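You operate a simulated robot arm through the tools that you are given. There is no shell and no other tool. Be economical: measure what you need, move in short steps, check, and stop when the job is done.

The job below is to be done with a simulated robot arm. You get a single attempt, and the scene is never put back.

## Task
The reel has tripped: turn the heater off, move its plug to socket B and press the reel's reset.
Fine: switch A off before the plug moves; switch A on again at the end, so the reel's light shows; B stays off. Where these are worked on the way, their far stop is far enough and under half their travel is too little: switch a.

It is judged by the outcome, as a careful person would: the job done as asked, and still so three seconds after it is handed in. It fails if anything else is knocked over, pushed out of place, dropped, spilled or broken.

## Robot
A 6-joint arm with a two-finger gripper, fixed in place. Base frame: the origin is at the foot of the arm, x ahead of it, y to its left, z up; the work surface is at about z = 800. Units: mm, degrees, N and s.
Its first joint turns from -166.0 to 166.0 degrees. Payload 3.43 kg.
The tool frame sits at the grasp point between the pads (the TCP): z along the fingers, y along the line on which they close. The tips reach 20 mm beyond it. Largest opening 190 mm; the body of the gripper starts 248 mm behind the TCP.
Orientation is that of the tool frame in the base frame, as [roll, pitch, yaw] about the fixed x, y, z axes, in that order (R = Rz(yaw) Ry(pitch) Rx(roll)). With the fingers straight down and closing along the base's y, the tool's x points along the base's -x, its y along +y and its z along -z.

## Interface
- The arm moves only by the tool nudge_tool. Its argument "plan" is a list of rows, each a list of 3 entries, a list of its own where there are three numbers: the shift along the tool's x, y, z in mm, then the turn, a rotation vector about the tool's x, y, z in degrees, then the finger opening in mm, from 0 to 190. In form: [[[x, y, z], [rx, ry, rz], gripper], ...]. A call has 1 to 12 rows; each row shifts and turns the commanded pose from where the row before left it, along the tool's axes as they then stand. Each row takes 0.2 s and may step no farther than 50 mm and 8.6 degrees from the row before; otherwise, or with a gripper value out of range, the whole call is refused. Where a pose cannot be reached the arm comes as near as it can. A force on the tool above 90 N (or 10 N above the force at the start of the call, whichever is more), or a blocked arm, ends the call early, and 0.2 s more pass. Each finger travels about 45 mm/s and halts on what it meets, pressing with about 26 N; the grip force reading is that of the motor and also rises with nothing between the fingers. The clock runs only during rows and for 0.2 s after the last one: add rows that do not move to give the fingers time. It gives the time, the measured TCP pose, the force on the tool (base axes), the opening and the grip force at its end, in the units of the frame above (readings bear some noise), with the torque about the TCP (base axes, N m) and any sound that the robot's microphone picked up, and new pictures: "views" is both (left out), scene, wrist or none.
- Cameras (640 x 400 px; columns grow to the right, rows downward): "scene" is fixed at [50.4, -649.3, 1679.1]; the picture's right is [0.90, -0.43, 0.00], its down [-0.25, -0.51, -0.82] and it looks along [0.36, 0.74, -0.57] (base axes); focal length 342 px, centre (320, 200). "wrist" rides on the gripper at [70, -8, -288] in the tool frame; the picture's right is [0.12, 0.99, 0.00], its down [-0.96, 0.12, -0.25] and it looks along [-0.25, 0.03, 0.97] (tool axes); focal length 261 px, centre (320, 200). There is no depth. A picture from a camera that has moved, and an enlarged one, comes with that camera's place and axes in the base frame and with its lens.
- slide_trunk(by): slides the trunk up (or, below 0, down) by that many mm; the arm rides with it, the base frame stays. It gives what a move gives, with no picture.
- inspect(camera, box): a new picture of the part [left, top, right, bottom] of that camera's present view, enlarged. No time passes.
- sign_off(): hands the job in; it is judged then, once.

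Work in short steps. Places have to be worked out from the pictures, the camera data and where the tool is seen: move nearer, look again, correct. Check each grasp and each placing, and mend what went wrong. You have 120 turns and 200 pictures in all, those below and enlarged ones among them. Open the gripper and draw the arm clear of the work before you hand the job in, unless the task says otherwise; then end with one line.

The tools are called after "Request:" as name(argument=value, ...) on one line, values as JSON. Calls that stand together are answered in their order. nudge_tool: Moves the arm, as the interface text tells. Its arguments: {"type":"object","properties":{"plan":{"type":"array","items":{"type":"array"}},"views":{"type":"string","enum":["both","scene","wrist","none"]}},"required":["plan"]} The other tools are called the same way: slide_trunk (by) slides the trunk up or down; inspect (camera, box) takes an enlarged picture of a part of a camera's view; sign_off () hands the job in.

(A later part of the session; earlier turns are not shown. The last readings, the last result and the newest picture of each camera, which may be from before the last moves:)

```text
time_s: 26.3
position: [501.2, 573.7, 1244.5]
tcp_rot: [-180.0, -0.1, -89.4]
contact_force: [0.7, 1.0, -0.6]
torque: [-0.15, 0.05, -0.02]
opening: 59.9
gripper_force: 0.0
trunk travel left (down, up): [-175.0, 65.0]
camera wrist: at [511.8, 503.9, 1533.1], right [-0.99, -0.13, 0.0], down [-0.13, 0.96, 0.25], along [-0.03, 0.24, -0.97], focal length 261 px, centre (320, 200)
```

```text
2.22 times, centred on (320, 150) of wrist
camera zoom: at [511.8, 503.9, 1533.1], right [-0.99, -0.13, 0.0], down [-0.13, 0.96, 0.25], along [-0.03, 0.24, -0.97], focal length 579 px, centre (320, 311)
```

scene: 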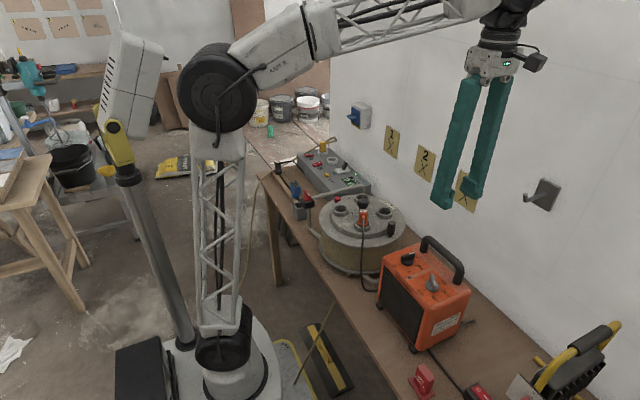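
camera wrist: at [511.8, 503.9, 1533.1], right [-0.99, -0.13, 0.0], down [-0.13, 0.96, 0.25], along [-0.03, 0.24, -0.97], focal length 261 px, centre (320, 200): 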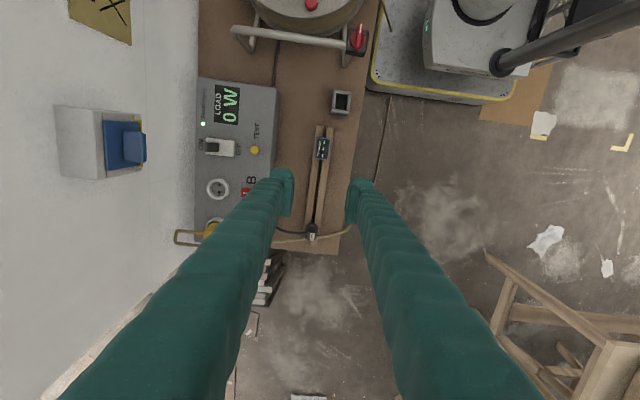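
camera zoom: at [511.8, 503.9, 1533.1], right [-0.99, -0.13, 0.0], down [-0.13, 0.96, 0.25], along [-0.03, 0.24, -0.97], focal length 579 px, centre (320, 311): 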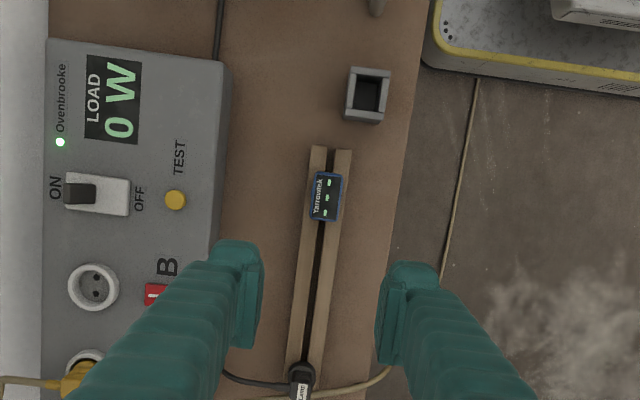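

The outer finger hides A. I'll close the fingers and shift toward +y for a clear view.

Request:
nudge_tool(plan=[[[-45, 0, 0], [0, 0, 0], 0], [[-45, 0, 0], [0, 0, 0], 0], [[-40, 0, 0], [0, 0, 0], 0], [[0, 0, 0], [0, 0, 0], 0], [[0, 0, 0], [0, 0, 0], 0]], views="wrist")

Request:
inspect(camera="wrist", box=[150, 90, 310, 240])

Request:
inspect(camera="scene", box=[290, 125, 380, 195])

```text
time_s: 27.5
position: [501.5, 702.3, 1242.8]
tcp_rot: [-179.8, 0.2, -89.2]
contact_force: [-1.3, 0.2, 0.0]
torque: [-0.01, -0.01, 0.01]
opening: 0.0
gripper_force: 26.2
trunk travel left (down, up): [-175.0, 65.0]
camera wrist: at [509.4, 632.3, 1532.4], right [-0.99, -0.13, 0.0], down [-0.13, 0.96, 0.25], along [-0.03, 0.25, -0.97], focal length 261 px, centre (320, 200)
```

wrist: 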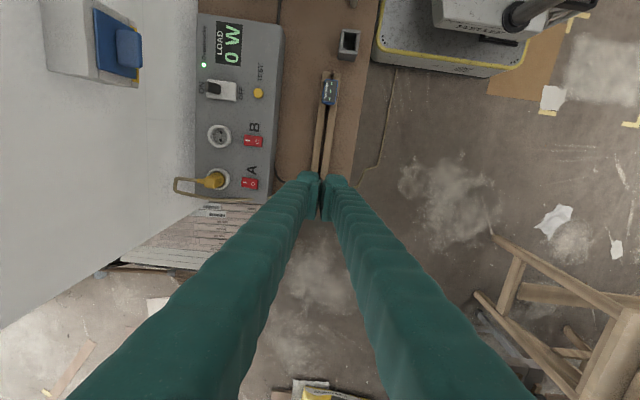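

```text
2.67 times, centred on (230, 165) of wrist
camera zoom: at [509.4, 632.3, 1532.4], right [-0.99, -0.13, 0.0], down [-0.13, 0.96, 0.25], along [-0.03, 0.25, -0.97], focal length 695 px, centre (560, 293)
```

zoom: 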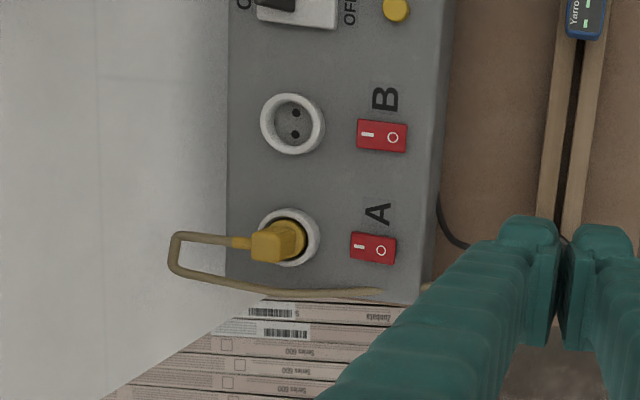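

```text
5.71 times, centred on (335, 160) of scene
camera zoom: at [50.4, -649.3, 1679.1], right [0.9, -0.43, 0.0], down [-0.25, -0.51, -0.82], along [0.36, 0.74, -0.57], focal length 1954 px, centre (234, 429)
```

zoom: 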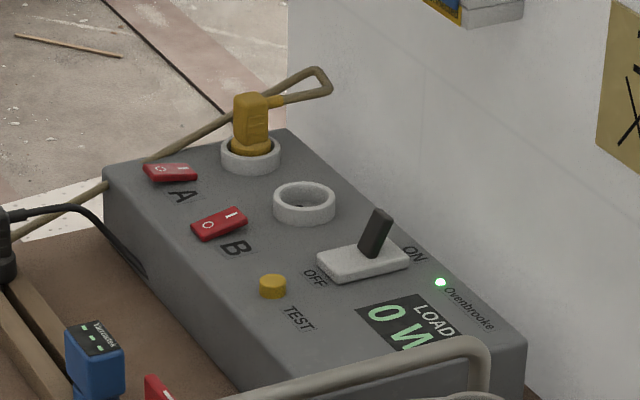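

A's O end is raised, so it is ON, and B is OFF. I'll press A's O end with the closed fingers, tilted 25° so the tips lead toward the wall. The low edge then does the pressing and the reach is easier. First I'll go to a hover.

Request:
nudge_tool(plan=[[[0, 0, 0], [8.4, 0, 0], 0], [[0, 0, 0], [8.4, 0, 0], 0], [[0, 0, 0], [8.2, 0, 0], 0], [[-20.8, -37.2, 17.3], [0, 0, 0], 0], [[-20.8, -37.2, 17.3], [0, 0, 0], 0], [[-20.8, -37.2, 17.3], [0, 0, 0], 0], [[-20.8, -37.2, 17.3], [0, 0, 0], 0], [[0, 19.9, 42.7], [0, 0, 0], 0], [[0, 19.9, 42.7], [0, 0, 0], 0], [[0, 19.9, 42.7], [0, 0, 0], 0], [[0, 19.9, 42.7], [0, 0, 0], 0], [[0, 0, 0], [0, 0, 0], 0]], views="both")

Request:
inspect(camera="scene", box=[270, 105, 370, 175])

Request:
inspect(camera="wrist", box=[200, 90, 400, 240])

```text
time_s: 30.1
position: [665.8, 787.0, 1056.2]
tcp_rot: [-155.0, 0.0, -89.3]
contact_force: [-0.4, 0.8, -0.7]
torque: [0.01, -0.08, 0.01]
opening: 0.1
gripper_force: 26.1
trunk travel left (down, up): [-175.0, 65.0]
camera wrist: at [552.7, 716.2, 1322.1], right [-0.9, -0.13, -0.42], down [-0.22, 0.96, 0.18], along [0.38, 0.25, -0.89], focal length 261 px, centre (320, 200)
```

scene: 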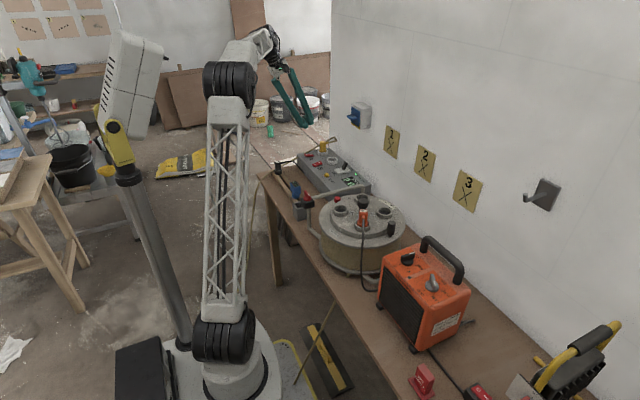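
wrist: 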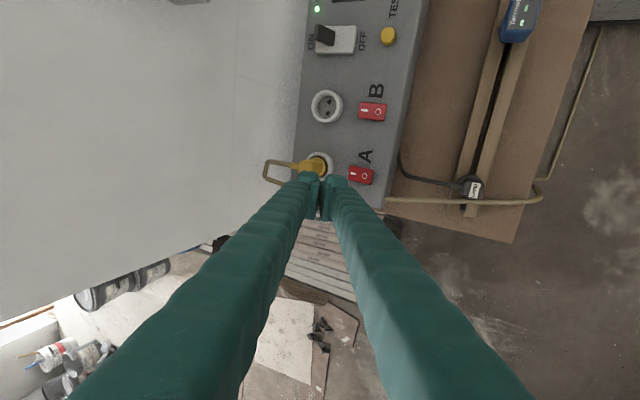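

```text
5.71 times, centred on (320, 140) of scene
camera zoom: at [50.4, -649.3, 1679.1], right [0.9, -0.43, 0.0], down [-0.25, -0.51, -0.82], along [0.36, 0.74, -0.57], focal length 1954 px, centre (320, 543)
```

zoom: 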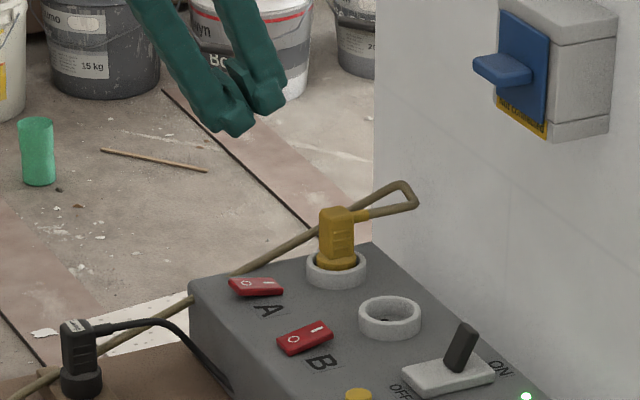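

```text
2.67 times, centred on (300, 165) of wrist
camera zoom: at [552.7, 716.2, 1322.1], right [-0.9, -0.13, -0.42], down [-0.22, 0.96, 0.18], along [0.38, 0.25, -0.89], focal length 695 px, centre (373, 293)
```

zoom: 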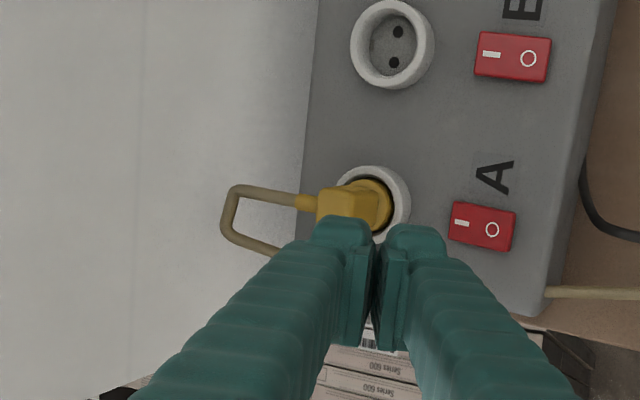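

The rocker spans x≈651–698 at y≈781. I'll lower above the O end to about z 905.

Request:
nudge_tool(plan=[[[6, 16, 34.2], [0, 0, 0], 0], [[0, 16, 34.2], [0, 0, 0], 0], [[0, 16, 34.2], [0, 0, 0], 0], [[0, 14, 30], [0, 0, 0], 0], [[0, 0, 0], [0, 0, 0], 0]], views="both")

Request:
inspect(camera="scene", box=[280, 125, 360, 185])

Request:
inspect(camera="wrist", box=[260, 130, 400, 230])

```text
time_s: 31.3
position: [666.4, 780.4, 910.3]
tcp_rot: [-155.1, 0.0, -89.3]
contact_force: [0.4, 0.3, 0.2]
torque: [-0.03, 0.01, -0.01]
opening: 0.0
gripper_force: 26.5
trunk travel left (down, up): [-175.0, 65.0]
camera wrist: at [553.5, 710.1, 1175.9], right [-0.9, -0.13, -0.42], down [-0.22, 0.96, 0.18], along [0.38, 0.25, -0.89], focal length 261 px, centre (320, 200)
```

scene: 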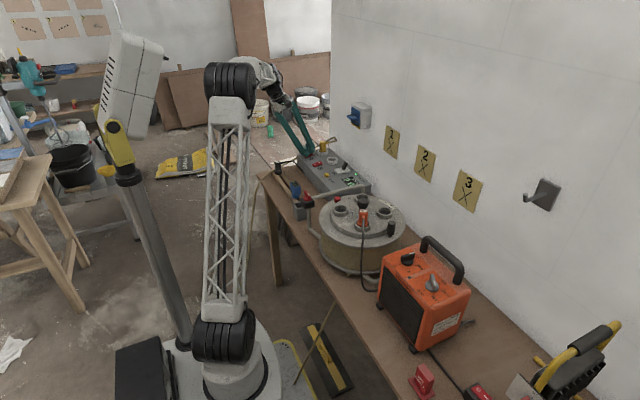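
wrist: 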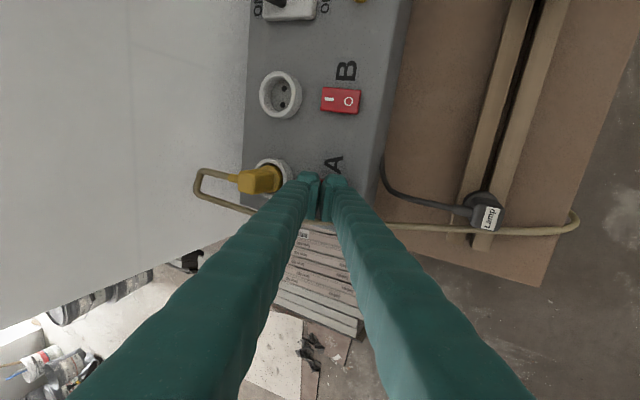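

```text
6.67 times, centred on (320, 155) of scene
camera zoom: at [50.4, -649.3, 1679.1], right [0.9, -0.43, 0.0], down [-0.25, -0.51, -0.82], along [0.36, 0.74, -0.57], focal length 2280 px, centre (320, 500)
```

zoom: 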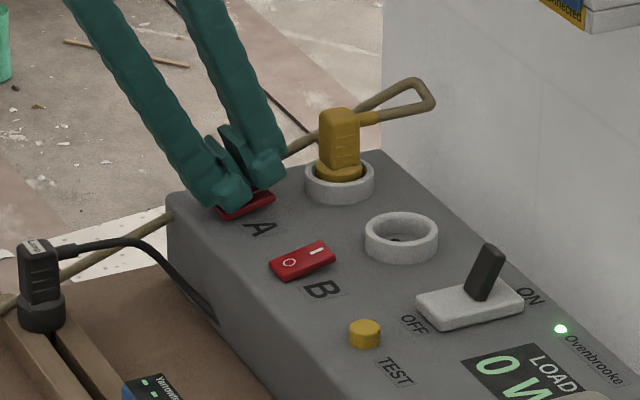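

```text
4.00 times, centred on (330, 180) of wrist
camera zoom: at [553.5, 710.1, 1175.9], right [-0.9, -0.13, -0.42], down [-0.22, 0.96, 0.18], along [0.38, 0.25, -0.89], focal length 1043 px, centre (280, 280)
```

zoom: 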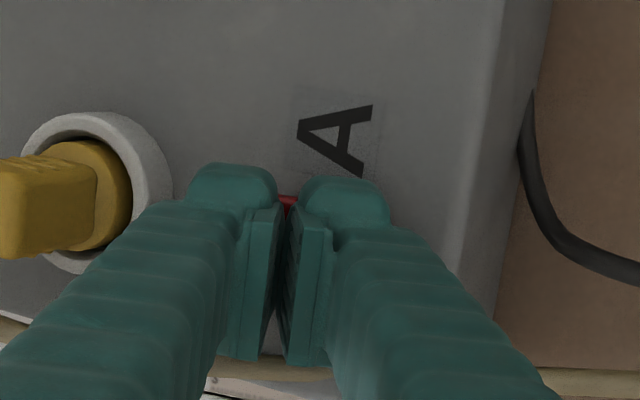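

The inner fingertip sits over A's O end. I'll nudge 5 mm toward the wall and press down in small steps.

Request:
nudge_tool(plan=[[[0, -4.5, 2.1], [0, 0, 0], 0], [[0, 2.1, 4.5], [0, 0, 0], 0], [[0, 2.1, 4.5], [0, 0, 0], 0], [[0, 1.3, 2.7], [0, 0, 0], 0], [[0, 0, 0], [0, 0, 0], 0]], views="scene")

Request:
inspect(camera="scene", box=[280, 125, 360, 185])

```text
time_s: 32.5
position: [671.6, 781.7, 909.6]
tcp_rot: [-154.4, 0.6, -89.1]
contact_force: [-10.8, -12.9, 39.5]
torque: [-0.53, 0.43, -0.05]
opening: 0.0
gripper_force: 25.6
trunk travel left (down, up): [-175.0, 65.0]
stopped in row 5: the force on the tool passed its limit at 92 N (the readings are from after the stop); the commanded pose is now the measured one
```

scene: 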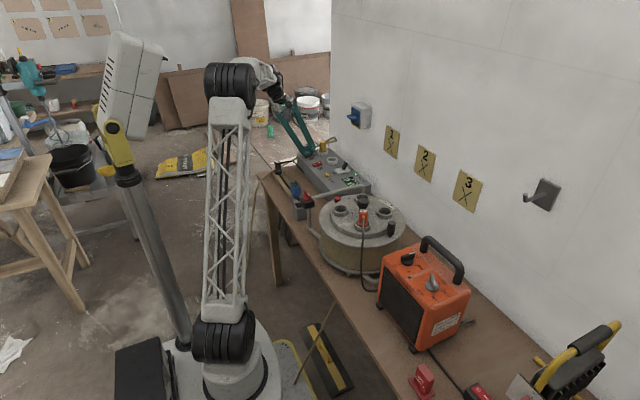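

```text
6.67 times, centred on (320, 155) of scene
camera zoom: at [50.4, -649.3, 1679.1], right [0.9, -0.43, 0.0], down [-0.25, -0.51, -0.82], along [0.36, 0.74, -0.57], focal length 2280 px, centre (320, 500)
```

zoom: 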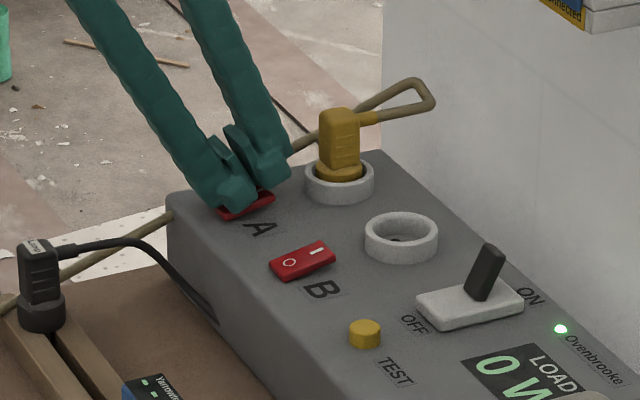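

It stopped on firm contact at z≈909. I'll raise and see whether A flipped.

Request:
nudge_tool(plan=[[[0, -12.6, -27], [0, 0, 0], 0], [[0, -18, -38], [0, 0, 0], 0], [[0, -18, -38], [0, 0, 0], 0]], views="wrist")

Request:
inspect(camera="scene", box=[280, 125, 360, 185])

Request:
inspect(camera="wrist", box=[260, 80, 420, 200])

```text
time_s: 33.4
position: [671.6, 781.3, 1016.7]
tcp_rot: [-154.6, 0.4, -89.3]
contact_force: [-0.2, -0.2, -0.6]
torque: [-0.08, 0.03, -0.05]
opening: 0.4
gripper_force: 25.9
trunk travel left (down, up): [-175.0, 65.0]
camera wrist: at [557.0, 708.9, 1282.0], right [-0.9, -0.13, -0.43], down [-0.22, 0.96, 0.18], along [0.39, 0.26, -0.89], focal length 261 px, centre (320, 200)
```

wrist: 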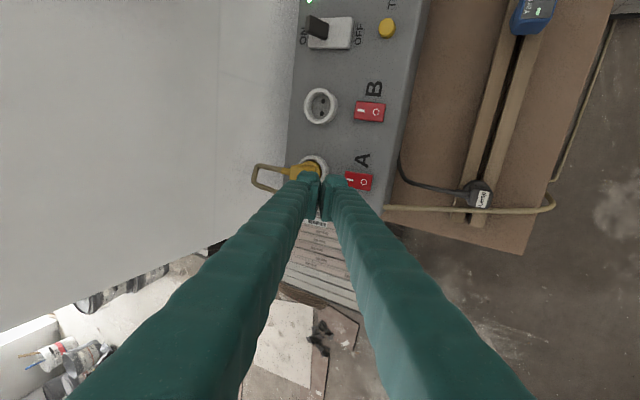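

```text
6.67 times, centred on (320, 155) of scene
camera zoom: at [50.4, -649.3, 1679.1], right [0.9, -0.43, 0.0], down [-0.25, -0.51, -0.82], along [0.36, 0.74, -0.57], focal length 2280 px, centre (320, 500)
```

zoom: 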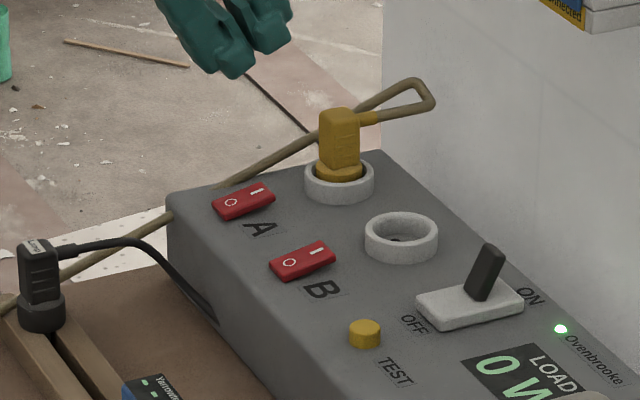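

```text
3.33 times, centred on (340, 140) of wrist
camera zoom: at [557.0, 708.9, 1282.0], right [-0.9, -0.13, -0.43], down [-0.22, 0.96, 0.18], along [0.39, 0.26, -0.89], focal length 869 px, centre (253, 400)
```

zoom: 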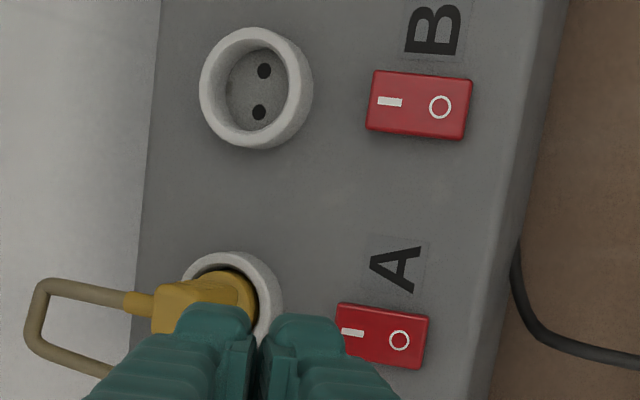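

A is now OFF, with its rocker matching B's. Now the plug. I'll un-tilt, rise and travel over the reel for a close look.

Request:
nudge_tool(plan=[[[0, 0, -48], [-8.4, 0, 0], 0], [[0, 0, -48], [-8.4, 0, 0], 0], [[0, 0, -48], [-8.2, 0, 0], 0], [[0, 0, -40], [0, 0, 0], 30], [[48, 9, 0], [0, 0, 0], 60], [[48, 9, 0], [0, 0, 0], 80], [[48, 9, 0], [0, 0, 0], 80], [[48, 9, 0], [0, 0, 0], 80], [[48, 9, 0], [0, 0, 0], 80], [[48, 9, 0], [0, 0, 0], 80], [[48, 9, 0], [0, 0, 0], 80], [[48, 9, 0], [0, 0, 0], 80]], views="none")

Request:
nudge_tool(plan=[[[48, 0, 0], [0, 0, 0], 80], [[48, 0, 0], [0, 0, 0], 80], [[48, 0, 0], [0, 0, 0], 80], [[48, 0, 0], [0, 0, 0], 80], [[48, 0, 0], [0, 0, 0], 80], [[48, 0, 0], [0, 0, 0], 80], [[0, 0, 0], [0, 0, 0], 80]], views="wrist")

Request:
inspect(camera="wrist", box=[220, 120, 420, 270])

```text
time_s: 36.0
position: [545.2, 372.0, 1161.2]
tcp_rot: [-179.6, 0.4, -89.3]
contact_force: [0.7, 1.5, -1.0]
torque: [-0.21, 0.06, -0.02]
opening: 79.8
gripper_force: 0.1
out of reach, approached as far as the arm can: row 3, 4
trunk travel left (down, up): [-175.0, 65.0]
```

```text
time_s: 37.5
position: [549.3, 82.4, 1160.1]
tcp_rot: [-179.6, 0.5, -89.2]
contact_force: [-0.3, 1.6, -0.4]
torque: [-0.03, 0.0, -0.01]
opening: 79.7
gripper_force: 0.1
trunk travel left (down, up): [-175.0, 65.0]
camera wrist: at [556.7, 11.3, 1448.3], right [-0.99, -0.13, -0.01], down [-0.13, 0.96, 0.25], along [-0.03, 0.25, -0.97], focal length 261 px, centre (320, 200)
```

wrist: 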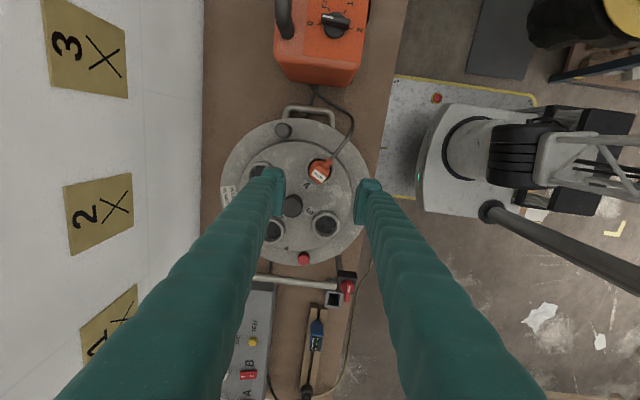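

```text
2.67 times, centred on (320, 195) of wrist
camera zoom: at [556.7, 11.3, 1448.3], right [-0.99, -0.13, -0.01], down [-0.13, 0.96, 0.25], along [-0.03, 0.25, -0.97], focal length 695 px, centre (320, 213)
```

zoom: 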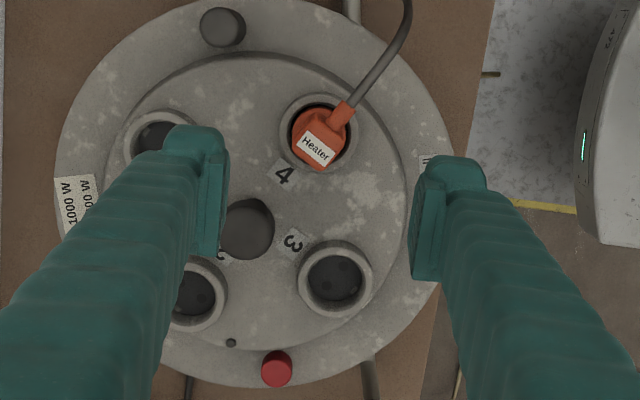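

The camera is right over the plug. I'll zoom in for the body's flats and the hole orientations.

Request:
inspect(camera="wrist", box=[295, 145, 355, 190])

Request:
inspect(camera="wrist", box=[260, 190, 350, 270])

Request:
inspect(camera="scene", box=[330, 185, 400, 245])

```text
8.89 times, centred on (325, 168) of wrist
camera zoom: at [556.7, 11.3, 1448.3], right [-0.99, -0.13, -0.01], down [-0.13, 0.96, 0.25], along [-0.03, 0.25, -0.97], focal length 2317 px, centre (276, 489)
```

zoom: 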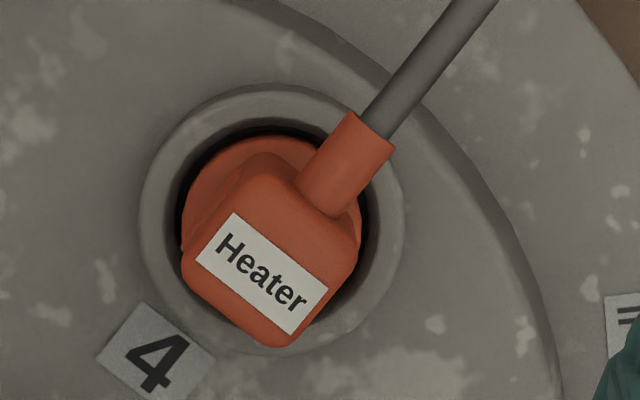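

```text
5.00 times, centred on (305, 230) of wrist
camera zoom: at [556.7, 11.3, 1448.3], right [-0.99, -0.13, -0.01], down [-0.13, 0.96, 0.25], along [-0.03, 0.25, -0.97], focal length 1303 px, centre (395, 50)
```

zoom: 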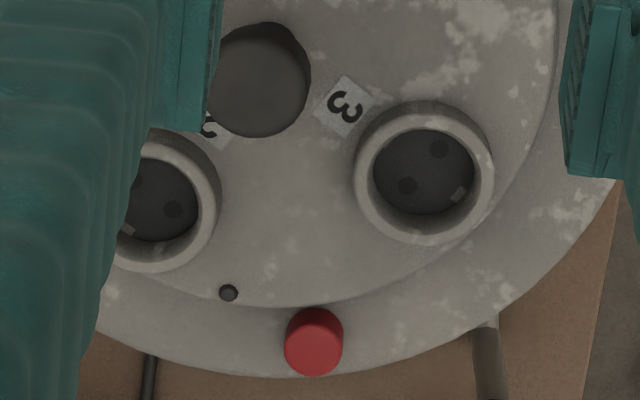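

```text
6.67 times, centred on (365, 215) of scene
camera zoom: at [50.4, -649.3, 1679.1], right [0.9, -0.43, 0.0], down [-0.25, -0.51, -0.82], along [0.36, 0.74, -0.57], focal length 2280 px, centre (20, 100)
```

zoom: 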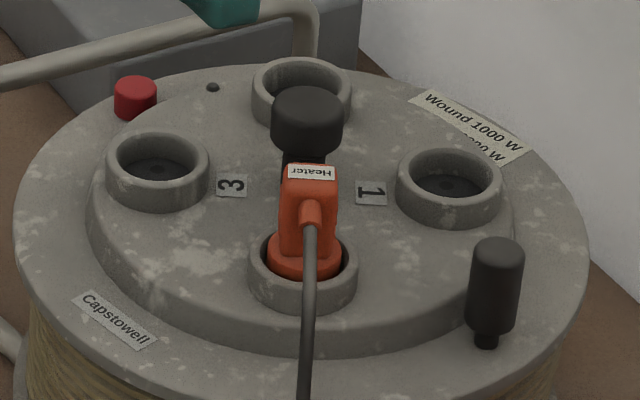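

The plug's gripping axis u is at azimuth about 148°, its axis is at about (551,76) and its top is at about z 1040. Socket B's centre is at about (756,673), with holes along y. So I'll grip with yaw -122 and later turn 58° to yaw -180. A 20° tilt about the closing axis gives the reach at B. I'll set that pose above the plug.

Request:
nudge_tool(plan=[[[6.5, -1.5, 0], [0, 0, 8.2], 70], [[0, 0, 0], [0, 0, 8.2], 70], [[0, 0, 0], [0, 0, 8.2], 70], [[0, 0, 0], [0, 0, 8.2], 70], [[0, 0, 0], [0, -6.7, 0], 70], [[0, 0, 0], [0, -6.7, 0], 70], [[0, 0, 0], [0, -6.6, 0], 70], [[0, 0, 0], [0, 0, 0], 70]], views="wrist")

Request:
inspect(camera="wrist", box=[250, 110, 390, 210])

```text
time_s: 39.4
position: [550.1, 76.0, 1160.3]
tcp_rot: [-179.7, 20.6, -122.0]
contact_force: [-0.5, 0.1, -0.8]
torque: [0.0, -0.01, -0.01]
opening: 69.9
gripper_force: 0.1
trunk travel left (down, up): [-175.0, 65.0]
camera wrist: at [468.7, -67.7, 1406.4], right [-0.9, 0.43, -0.04], down [0.33, 0.75, 0.57], along [0.28, 0.5, -0.82], focal length 261 px, centre (320, 200)
```

wrist: 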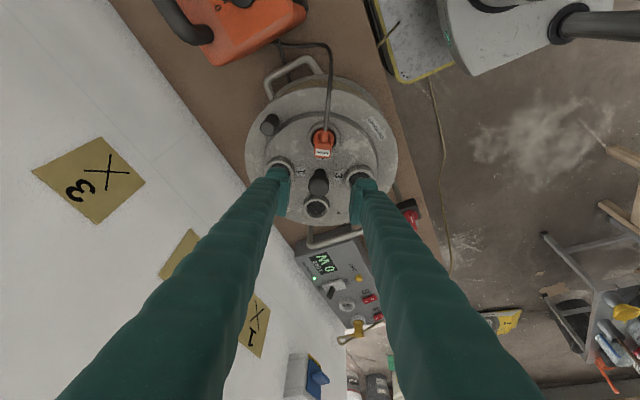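

```text
4.00 times, centred on (320, 160) of wrist
camera zoom: at [468.7, -67.7, 1406.4], right [-0.9, 0.43, -0.04], down [0.33, 0.75, 0.57], along [0.28, 0.5, -0.82], focal length 1043 px, centre (320, 360)
```

zoom: 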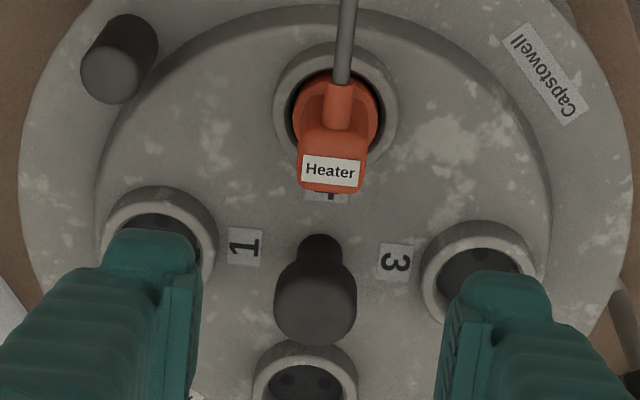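

It's well aligned. I'll descend straight down to z≈1066 and check.

Request:
nudge_tool(plan=[[[10.9, 0, 29], [0, 0, 0], 70], [[10.9, 0, 29], [0, 0, 0], 70], [[10.9, 0, 29], [0, 0, 0], 70], [[0, 0, 0], [0, 0, 0], 70]], views="both")

Request:
inspect(camera="wrist", box=[250, 110, 390, 210])

Request:
inspect(camera="scene", box=[330, 185, 400, 245])

```text
time_s: 40.4
position: [550.7, 77.1, 1066.4]
tcp_rot: [-179.9, 20.7, -122.0]
contact_force: [-0.1, 0.0, -0.1]
torque: [-0.01, 0.01, 0.02]
opening: 69.8
gripper_force: 0.1
trunk travel left (down, up): [-175.0, 65.0]
camera wrist: at [468.7, -67.3, 1312.8], right [-0.9, 0.43, -0.04], down [0.33, 0.75, 0.57], along [0.28, 0.5, -0.82], focal length 261 px, centre (320, 200)
```

scene: 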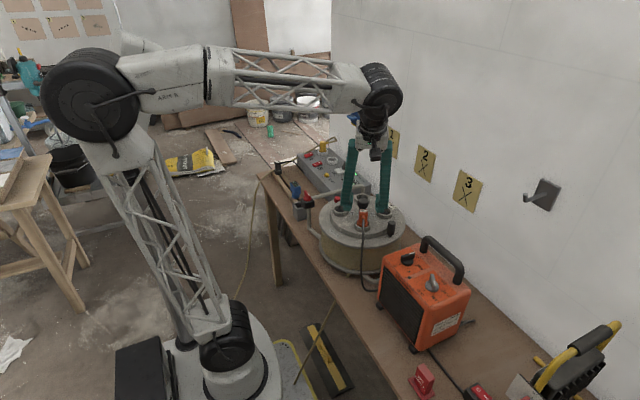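
wrist: 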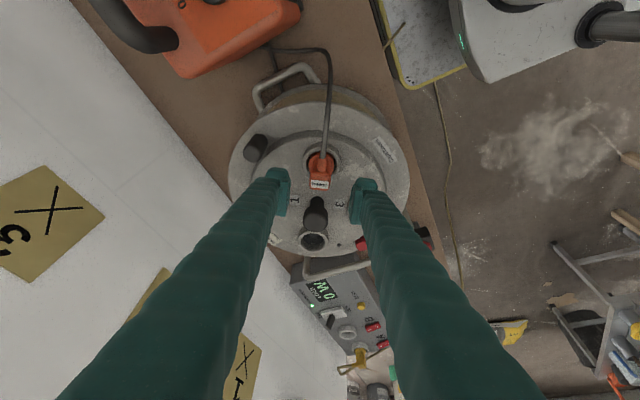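

```text
4.00 times, centred on (320, 160) of wrist
camera zoom: at [468.7, -67.3, 1312.8], right [-0.9, 0.43, -0.04], down [0.33, 0.75, 0.57], along [0.28, 0.5, -0.82], focal length 1043 px, centre (320, 360)
```

zoom: 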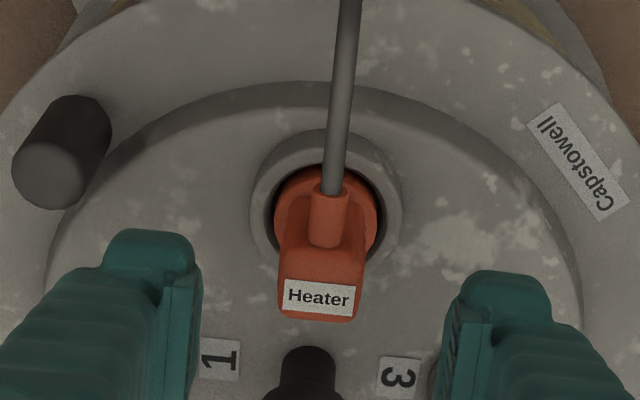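

```text
6.67 times, centred on (365, 215) of scene
camera zoom: at [50.4, -649.3, 1679.1], right [0.9, -0.43, 0.0], down [-0.25, -0.51, -0.82], along [0.36, 0.74, -0.57], focal length 2280 px, centre (20, 100)
```

zoom: 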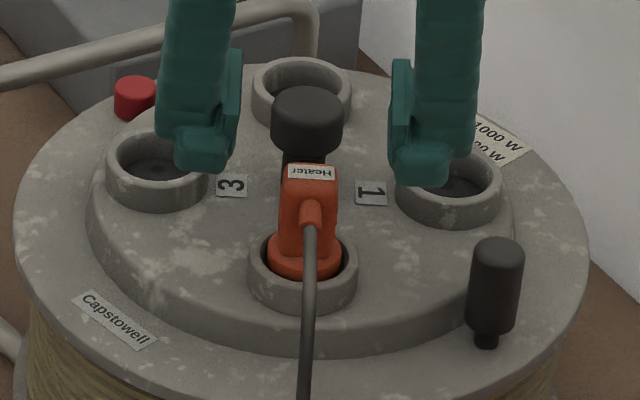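

The plug is centred between the fingers, with its top at z≈1043 and the rim at about 990. I'll go down to z≈1024 and close.

Request:
nudge_tool(plan=[[[7.4, 0, 19.7], [0, 0, 0], 70], [[7.4, 0, 19.7], [0, 0, 0], 70], [[0, 0, 0], [0, 0, 0], 15], [[0, 0, 0], [0, 0, 0], 15], [[0, 0, 0], [0, 0, 0], 15], [[0, 0, 0], [0, 0, 0], 15]], views="both")

Request:
inspect(camera="wrist", box=[250, 110, 390, 210])

Request:
inspect(camera="scene", box=[330, 185, 400, 245])

```text
time_s: 41.8
position: [550.1, 75.6, 1024.1]
tcp_rot: [-180.0, 20.6, -122.0]
contact_force: [0.3, -0.4, 0.4]
torque: [0.01, -0.01, 0.0]
opening: 24.9
gripper_force: 26.4
trunk travel left (down, up): [-175.0, 65.0]
camera wrist: at [468.8, -68.6, 1270.7], right [-0.9, 0.43, -0.04], down [0.33, 0.75, 0.57], along [0.28, 0.5, -0.82], focal length 261 px, centre (320, 200)
```

scene: 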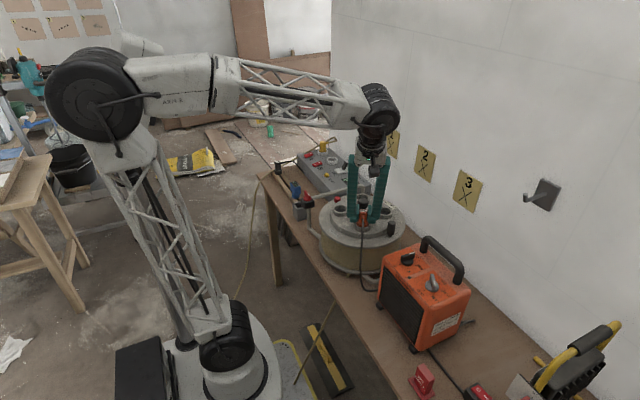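
wrist: 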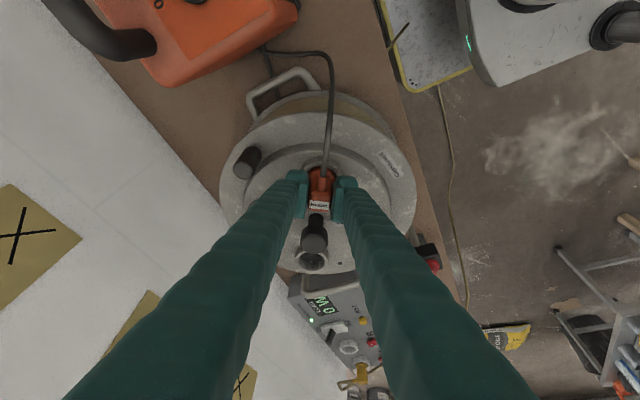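

```text
4.00 times, centred on (320, 160) of wrist
camera zoom: at [468.8, -68.6, 1270.7], right [-0.9, 0.43, -0.04], down [0.33, 0.75, 0.57], along [0.28, 0.5, -0.82], focal length 1043 px, centre (320, 360)
```

zoom: 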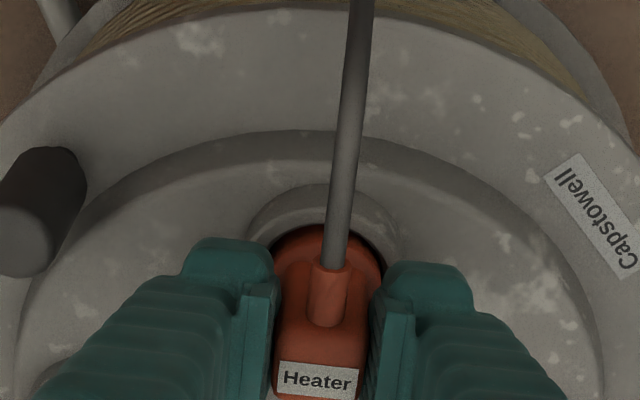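

```text
6.67 times, centred on (365, 215) of scene
camera zoom: at [50.4, -649.3, 1679.1], right [0.9, -0.43, 0.0], down [-0.25, -0.51, -0.82], along [0.36, 0.74, -0.57], focal length 2280 px, centre (20, 100)
```

zoom: 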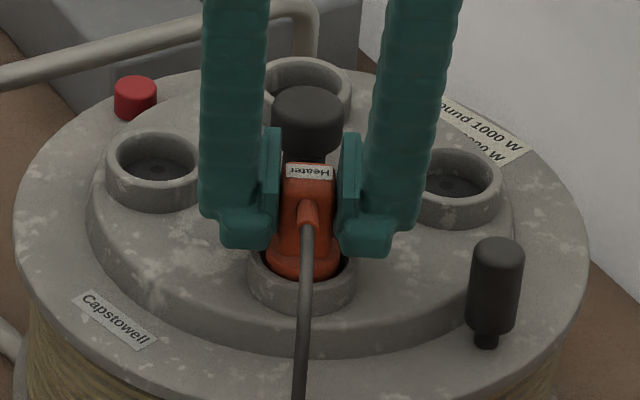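

It's a solid grip at 24.9 mm. I'll pull straight up slowly.

Request:
nudge_tool(plan=[[[-1.8, 0, -4.7], [0, 0, 0], 15], [[-1.8, 0, -4.7], [0, 0, 0], 15], [[-2.8, 0, -7.5], [0, 0, 0], 15], [[-3.5, 0, -9.4], [0, 0, 0], 15], [[-3.5, 0, -9.4], [0, 0, 0], 15], [[-7, 0, -18.8], [0, 0, 0], 15]], views="both")

Request:
inspect(camera="scene", box=[330, 175, 400, 245])

```text
time_s: 43.1
position: [549.4, 76.7, 1082.5]
tcp_rot: [-179.9, 20.6, -122.0]
contact_force: [1.1, -0.2, -0.8]
torque: [0.02, 0.05, -0.03]
opening: 24.6
gripper_force: 25.6
trunk travel left (down, up): [-175.0, 65.0]
camera wrist: at [468.1, -67.3, 1329.1], right [-0.9, 0.43, -0.04], down [0.33, 0.75, 0.57], along [0.28, 0.5, -0.82], focal length 261 px, centre (320, 200)
```

scene: 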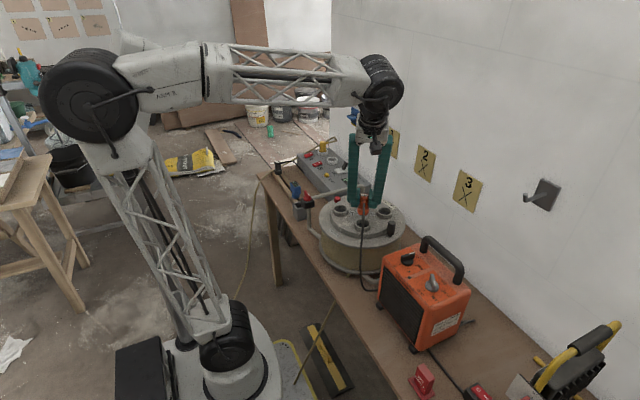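
wrist: 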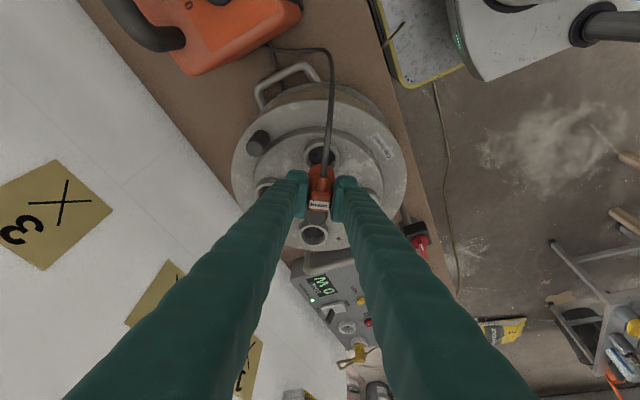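

```text
5.71 times, centred on (365, 210) of scene
camera zoom: at [50.4, -649.3, 1679.1], right [0.9, -0.43, 0.0], down [-0.25, -0.51, -0.82], along [0.36, 0.74, -0.57], focal length 1954 px, centre (63, 143)
```

zoom: 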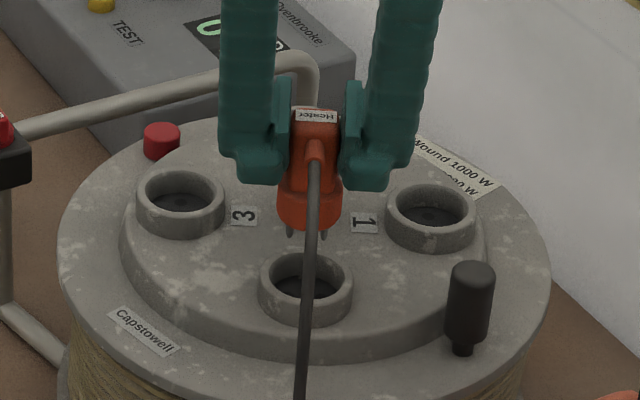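

The plug is free with its pins visible. I'll lift 40 mm and carry it toward B at constant orientation, watching force and cord.

Request:
nudge_tool(plan=[[[-14.1, 0, -37.4], [0, 0, 0], 15], [[-44.3, 10.8, 16.6], [0, 0, 0], 15], [[-44.3, 10.8, 16.6], [0, 0, 0], 15], [[-44.3, 10.8, 16.6], [0, 0, 0], 15], [[-44.3, 10.8, 16.6], [0, 0, 0], 15], [[-44.3, 10.8, 16.6], [0, 0, 0], 15], [[-44.3, 10.8, 16.6], [0, 0, 0], 15]], views="both")

```text
time_s: 44.8
position: [646.7, 354.3, 1125.3]
tcp_rot: [-180.0, 20.6, -122.0]
contact_force: [-0.9, -0.5, -0.1]
torque: [0.12, -0.06, 0.02]
opening: 24.7
gripper_force: 26.3
trunk travel left (down, up): [-175.0, 65.0]
camera wrist: at [566.1, 209.4, 1370.8], right [-0.9, 0.43, -0.04], down [0.33, 0.75, 0.57], along [0.28, 0.5, -0.82], focal length 261 px, centre (320, 200)
```

scene: 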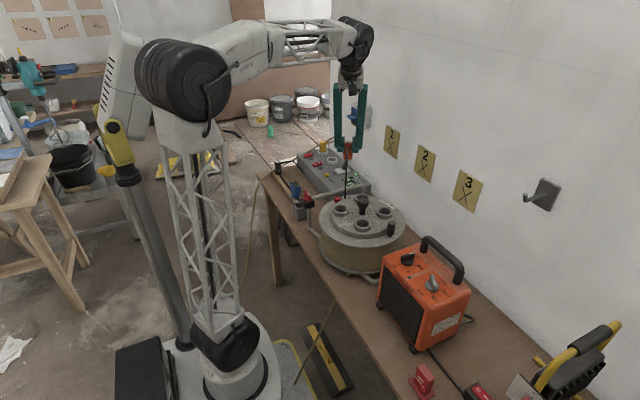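
wrist: 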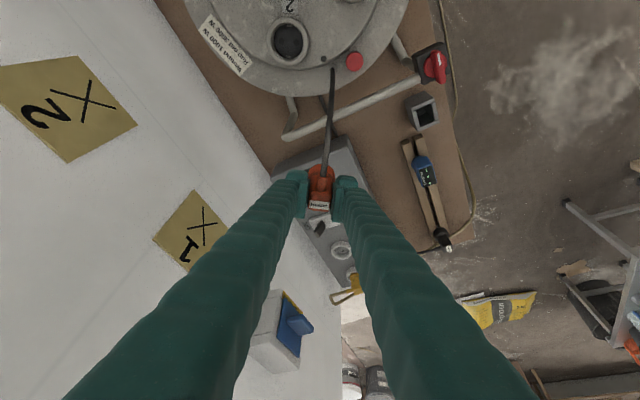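

The blue isolator lever on the wall sits near (758,560,1155). I'll stay inside at x≈650 until past it, then turn to yaw -180.

Request:
nudge_tool(plan=[[[-36.2, 24.2, 13.6], [0, 0, 0], 15], [[-36.2, 24.2, 13.6], [0, 0, 0], 15], [[-36.2, 24.2, 13.6], [0, 0, 0], 15], [[-36.2, 24.2, 13.6], [0, 0, 0], 15], [[-36.2, 24.2, 13.6], [0, 0, 0], 15], [[-36.2, 24.2, 13.6], [0, 0, 0], 15], [[-36.2, 24.2, 13.6], [0, 0, 0], 15]], views="none")

Request:
nudge_tool(plan=[[[0, 0, 0], [2.92, 0, 7.76], 15], [[0, 0, 0], [2.92, 0, 7.76], 15], [[0, 0, 0], [2.92, 0, 7.76], 15], [[0, 0, 0], [2.92, 0, 7.76], 15], [[0, 0, 0], [2.92, 0, 7.76], 15], [[0, 0, 0], [2.92, 0, 7.76], 15], [[0, 0, 0], [2.92, 0, 7.76], 15], [[0, 0, 0], [0, 0, 0], 15]], views="both")

```text
time_s: 46.4
position: [647.0, 671.4, 1125.4]
tcp_rot: [-179.8, 20.6, -122.1]
contact_force: [0.5, -0.6, 0.1]
torque: [0.12, -0.01, 0.05]
opening: 24.9
gripper_force: 26.1
trunk travel left (down, up): [-175.0, 65.0]
```

```text
time_s: 48.1
position: [646.6, 672.9, 1122.1]
tcp_rot: [-179.9, 20.7, 179.9]
contact_force: [0.5, -0.6, -0.8]
torque: [-0.04, 0.01, 0.0]
opening: 25.1
gripper_force: 26.1
trunk travel left (down, up): [-175.0, 65.0]
camera wrist: at [479.1, 665.9, 1368.3], right [-0.11, 0.99, -0.04], down [0.81, 0.11, 0.57], along [0.57, 0.03, -0.82], focal length 261 px, centre (320, 200)
```

scene: 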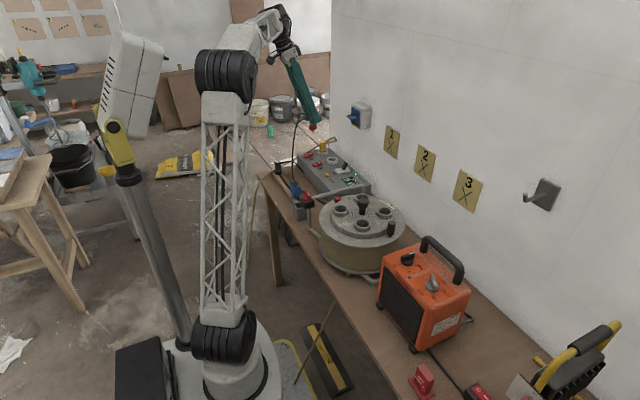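
wrist: 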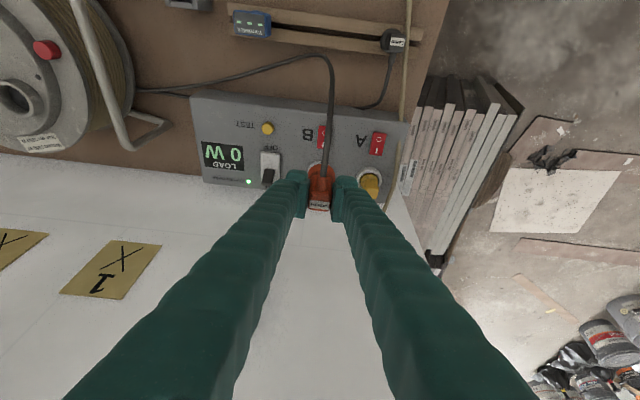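

The orientation is set. I'll lower to about z 1012 and move out to x≈747 for a closer look at B.

Request:
nudge_tool(plan=[[[12.9, 0, 34.3], [0, 0, 0], 15], [[12.9, 0, 34.3], [0, 0, 0], 15], [[12.9, 0, 34.3], [0, 0, 0], 15], [[-46.7, 0, 17.6], [0, 0, 0], 15], [[-46.7, 0, 17.6], [0, 0, 0], 15], [[0, 0, 0], [0, 0, 0], 15]], views="both")

Request:
inspect(camera="scene", box=[285, 110, 375, 190])

Request:
inspect(camera="wrist", box=[220, 90, 420, 230])

```text
time_s: 49.5
position: [747.8, 675.3, 1012.5]
tcp_rot: [-179.7, 20.7, 179.9]
contact_force: [0.5, -0.3, -1.0]
torque: [-0.04, -0.02, -0.01]
opening: 24.6
gripper_force: 26.2
trunk travel left (down, up): [-175.0, 65.0]
camera wrist: at [579.7, 668.0, 1258.3], right [-0.11, 0.99, -0.04], down [0.81, 0.12, 0.57], along [0.57, 0.03, -0.82], focal length 261 px, centre (320, 200)
```

scene: 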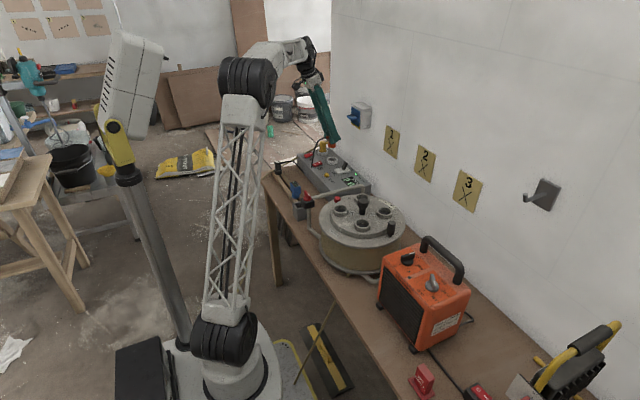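
wrist: 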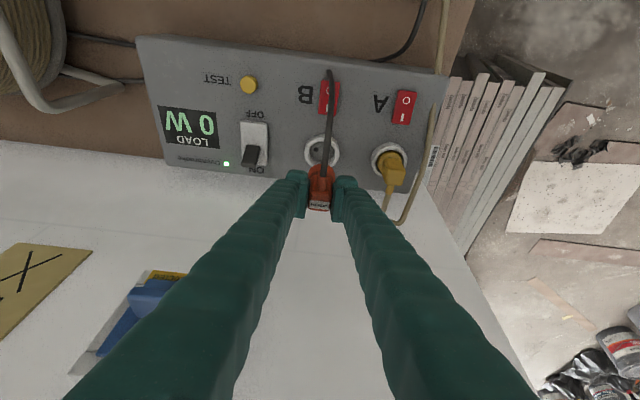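

```text
5.00 times, centred on (330, 150) of scene
camera zoom: at [50.4, -649.3, 1679.1], right [0.9, -0.43, 0.0], down [-0.25, -0.51, -0.82], along [0.36, 0.74, -0.57], focal length 1710 px, centre (270, 450)
```

zoom: 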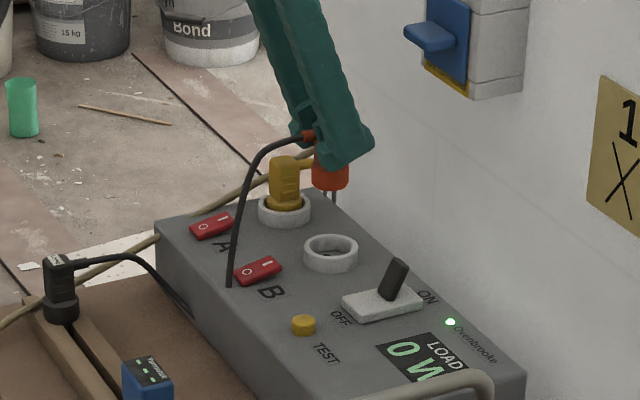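

```text
2.86 times, centred on (320, 160) of wrist
camera zoom: at [579.7, 668.0, 1258.3], right [-0.11, 0.99, -0.04], down [0.81, 0.12, 0.57], along [0.57, 0.03, -0.82], focal length 745 px, centre (320, 314)
```

zoom: 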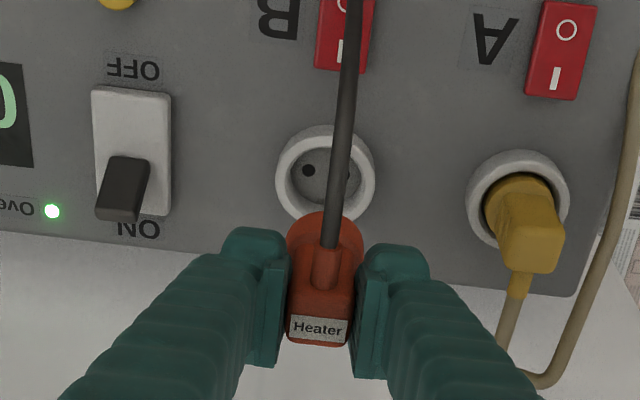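

Triangulation gives B's rim centre at about (745.5,673.5,893). I'll lower to z≈985 over it and compare plug with rim.

Request:
nudge_tool(plan=[[[11.9, -1.3, 24.4], [0, 0, 0], 15], [[0, 0, 0], [0, 0, 0], 15]], views="both")

Request:
inspect(camera="scene", box=[310, 130, 360, 170])

Request:
inspect(camera="wrist", box=[280, 120, 370, 190])

```text
time_s: 50.1
position: [745.4, 671.6, 985.5]
tcp_rot: [-179.9, 20.7, -179.9]
contact_force: [-0.1, 0.0, -1.3]
torque: [-0.01, 0.0, 0.01]
opening: 24.7
gripper_force: 26.2
trunk travel left (down, up): [-175.0, 65.0]
camera wrist: at [577.4, 665.5, 1231.7], right [-0.11, 0.99, -0.04], down [0.81, 0.12, 0.57], along [0.57, 0.03, -0.82], focal length 261 px, centre (320, 200)
```

scene: 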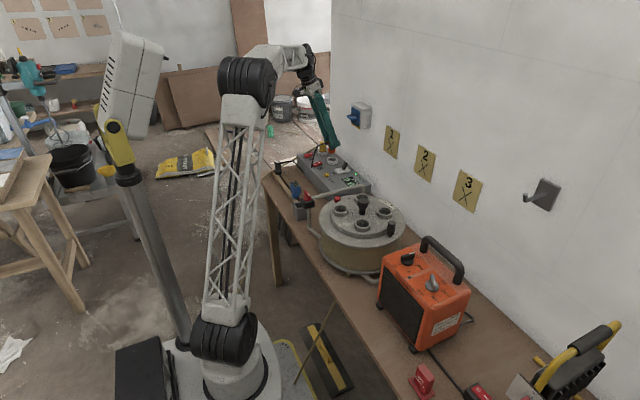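
wrist: 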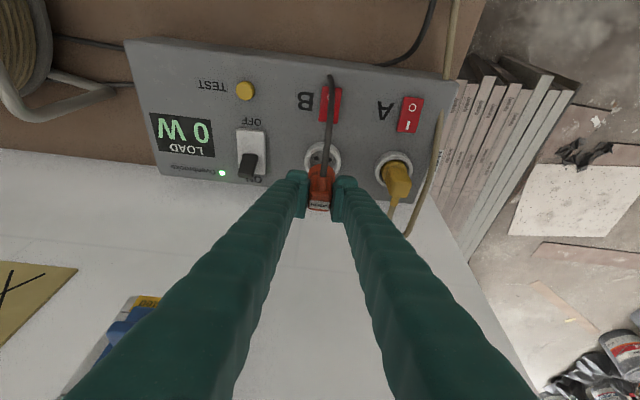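

```text
10.00 times, centred on (335, 150) of scene
camera zoom: at [50.4, -649.3, 1679.1], right [0.9, -0.43, 0.0], down [-0.25, -0.51, -0.82], along [0.36, 0.74, -0.57], focal length 3420 px, centre (170, 700)
```

zoom: 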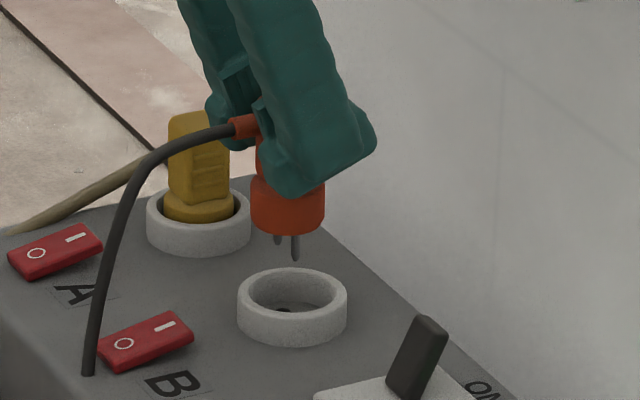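

```text
5.71 times, centred on (325, 155) of wrist
camera zoom: at [577.4, 665.5, 1231.7], right [-0.11, 0.99, -0.04], down [0.81, 0.12, 0.57], along [0.57, 0.03, -0.82], focal length 1489 px, centre (291, 457)
```

zoom: 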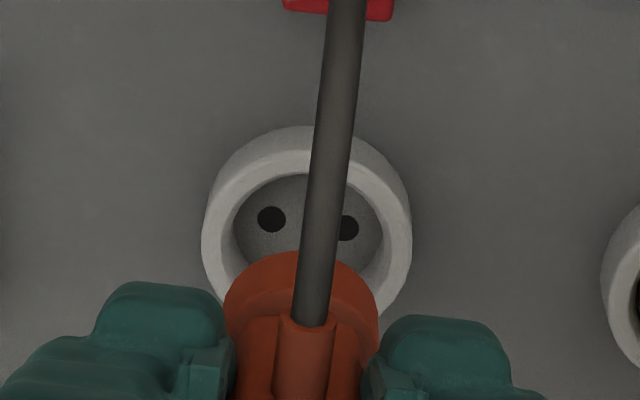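

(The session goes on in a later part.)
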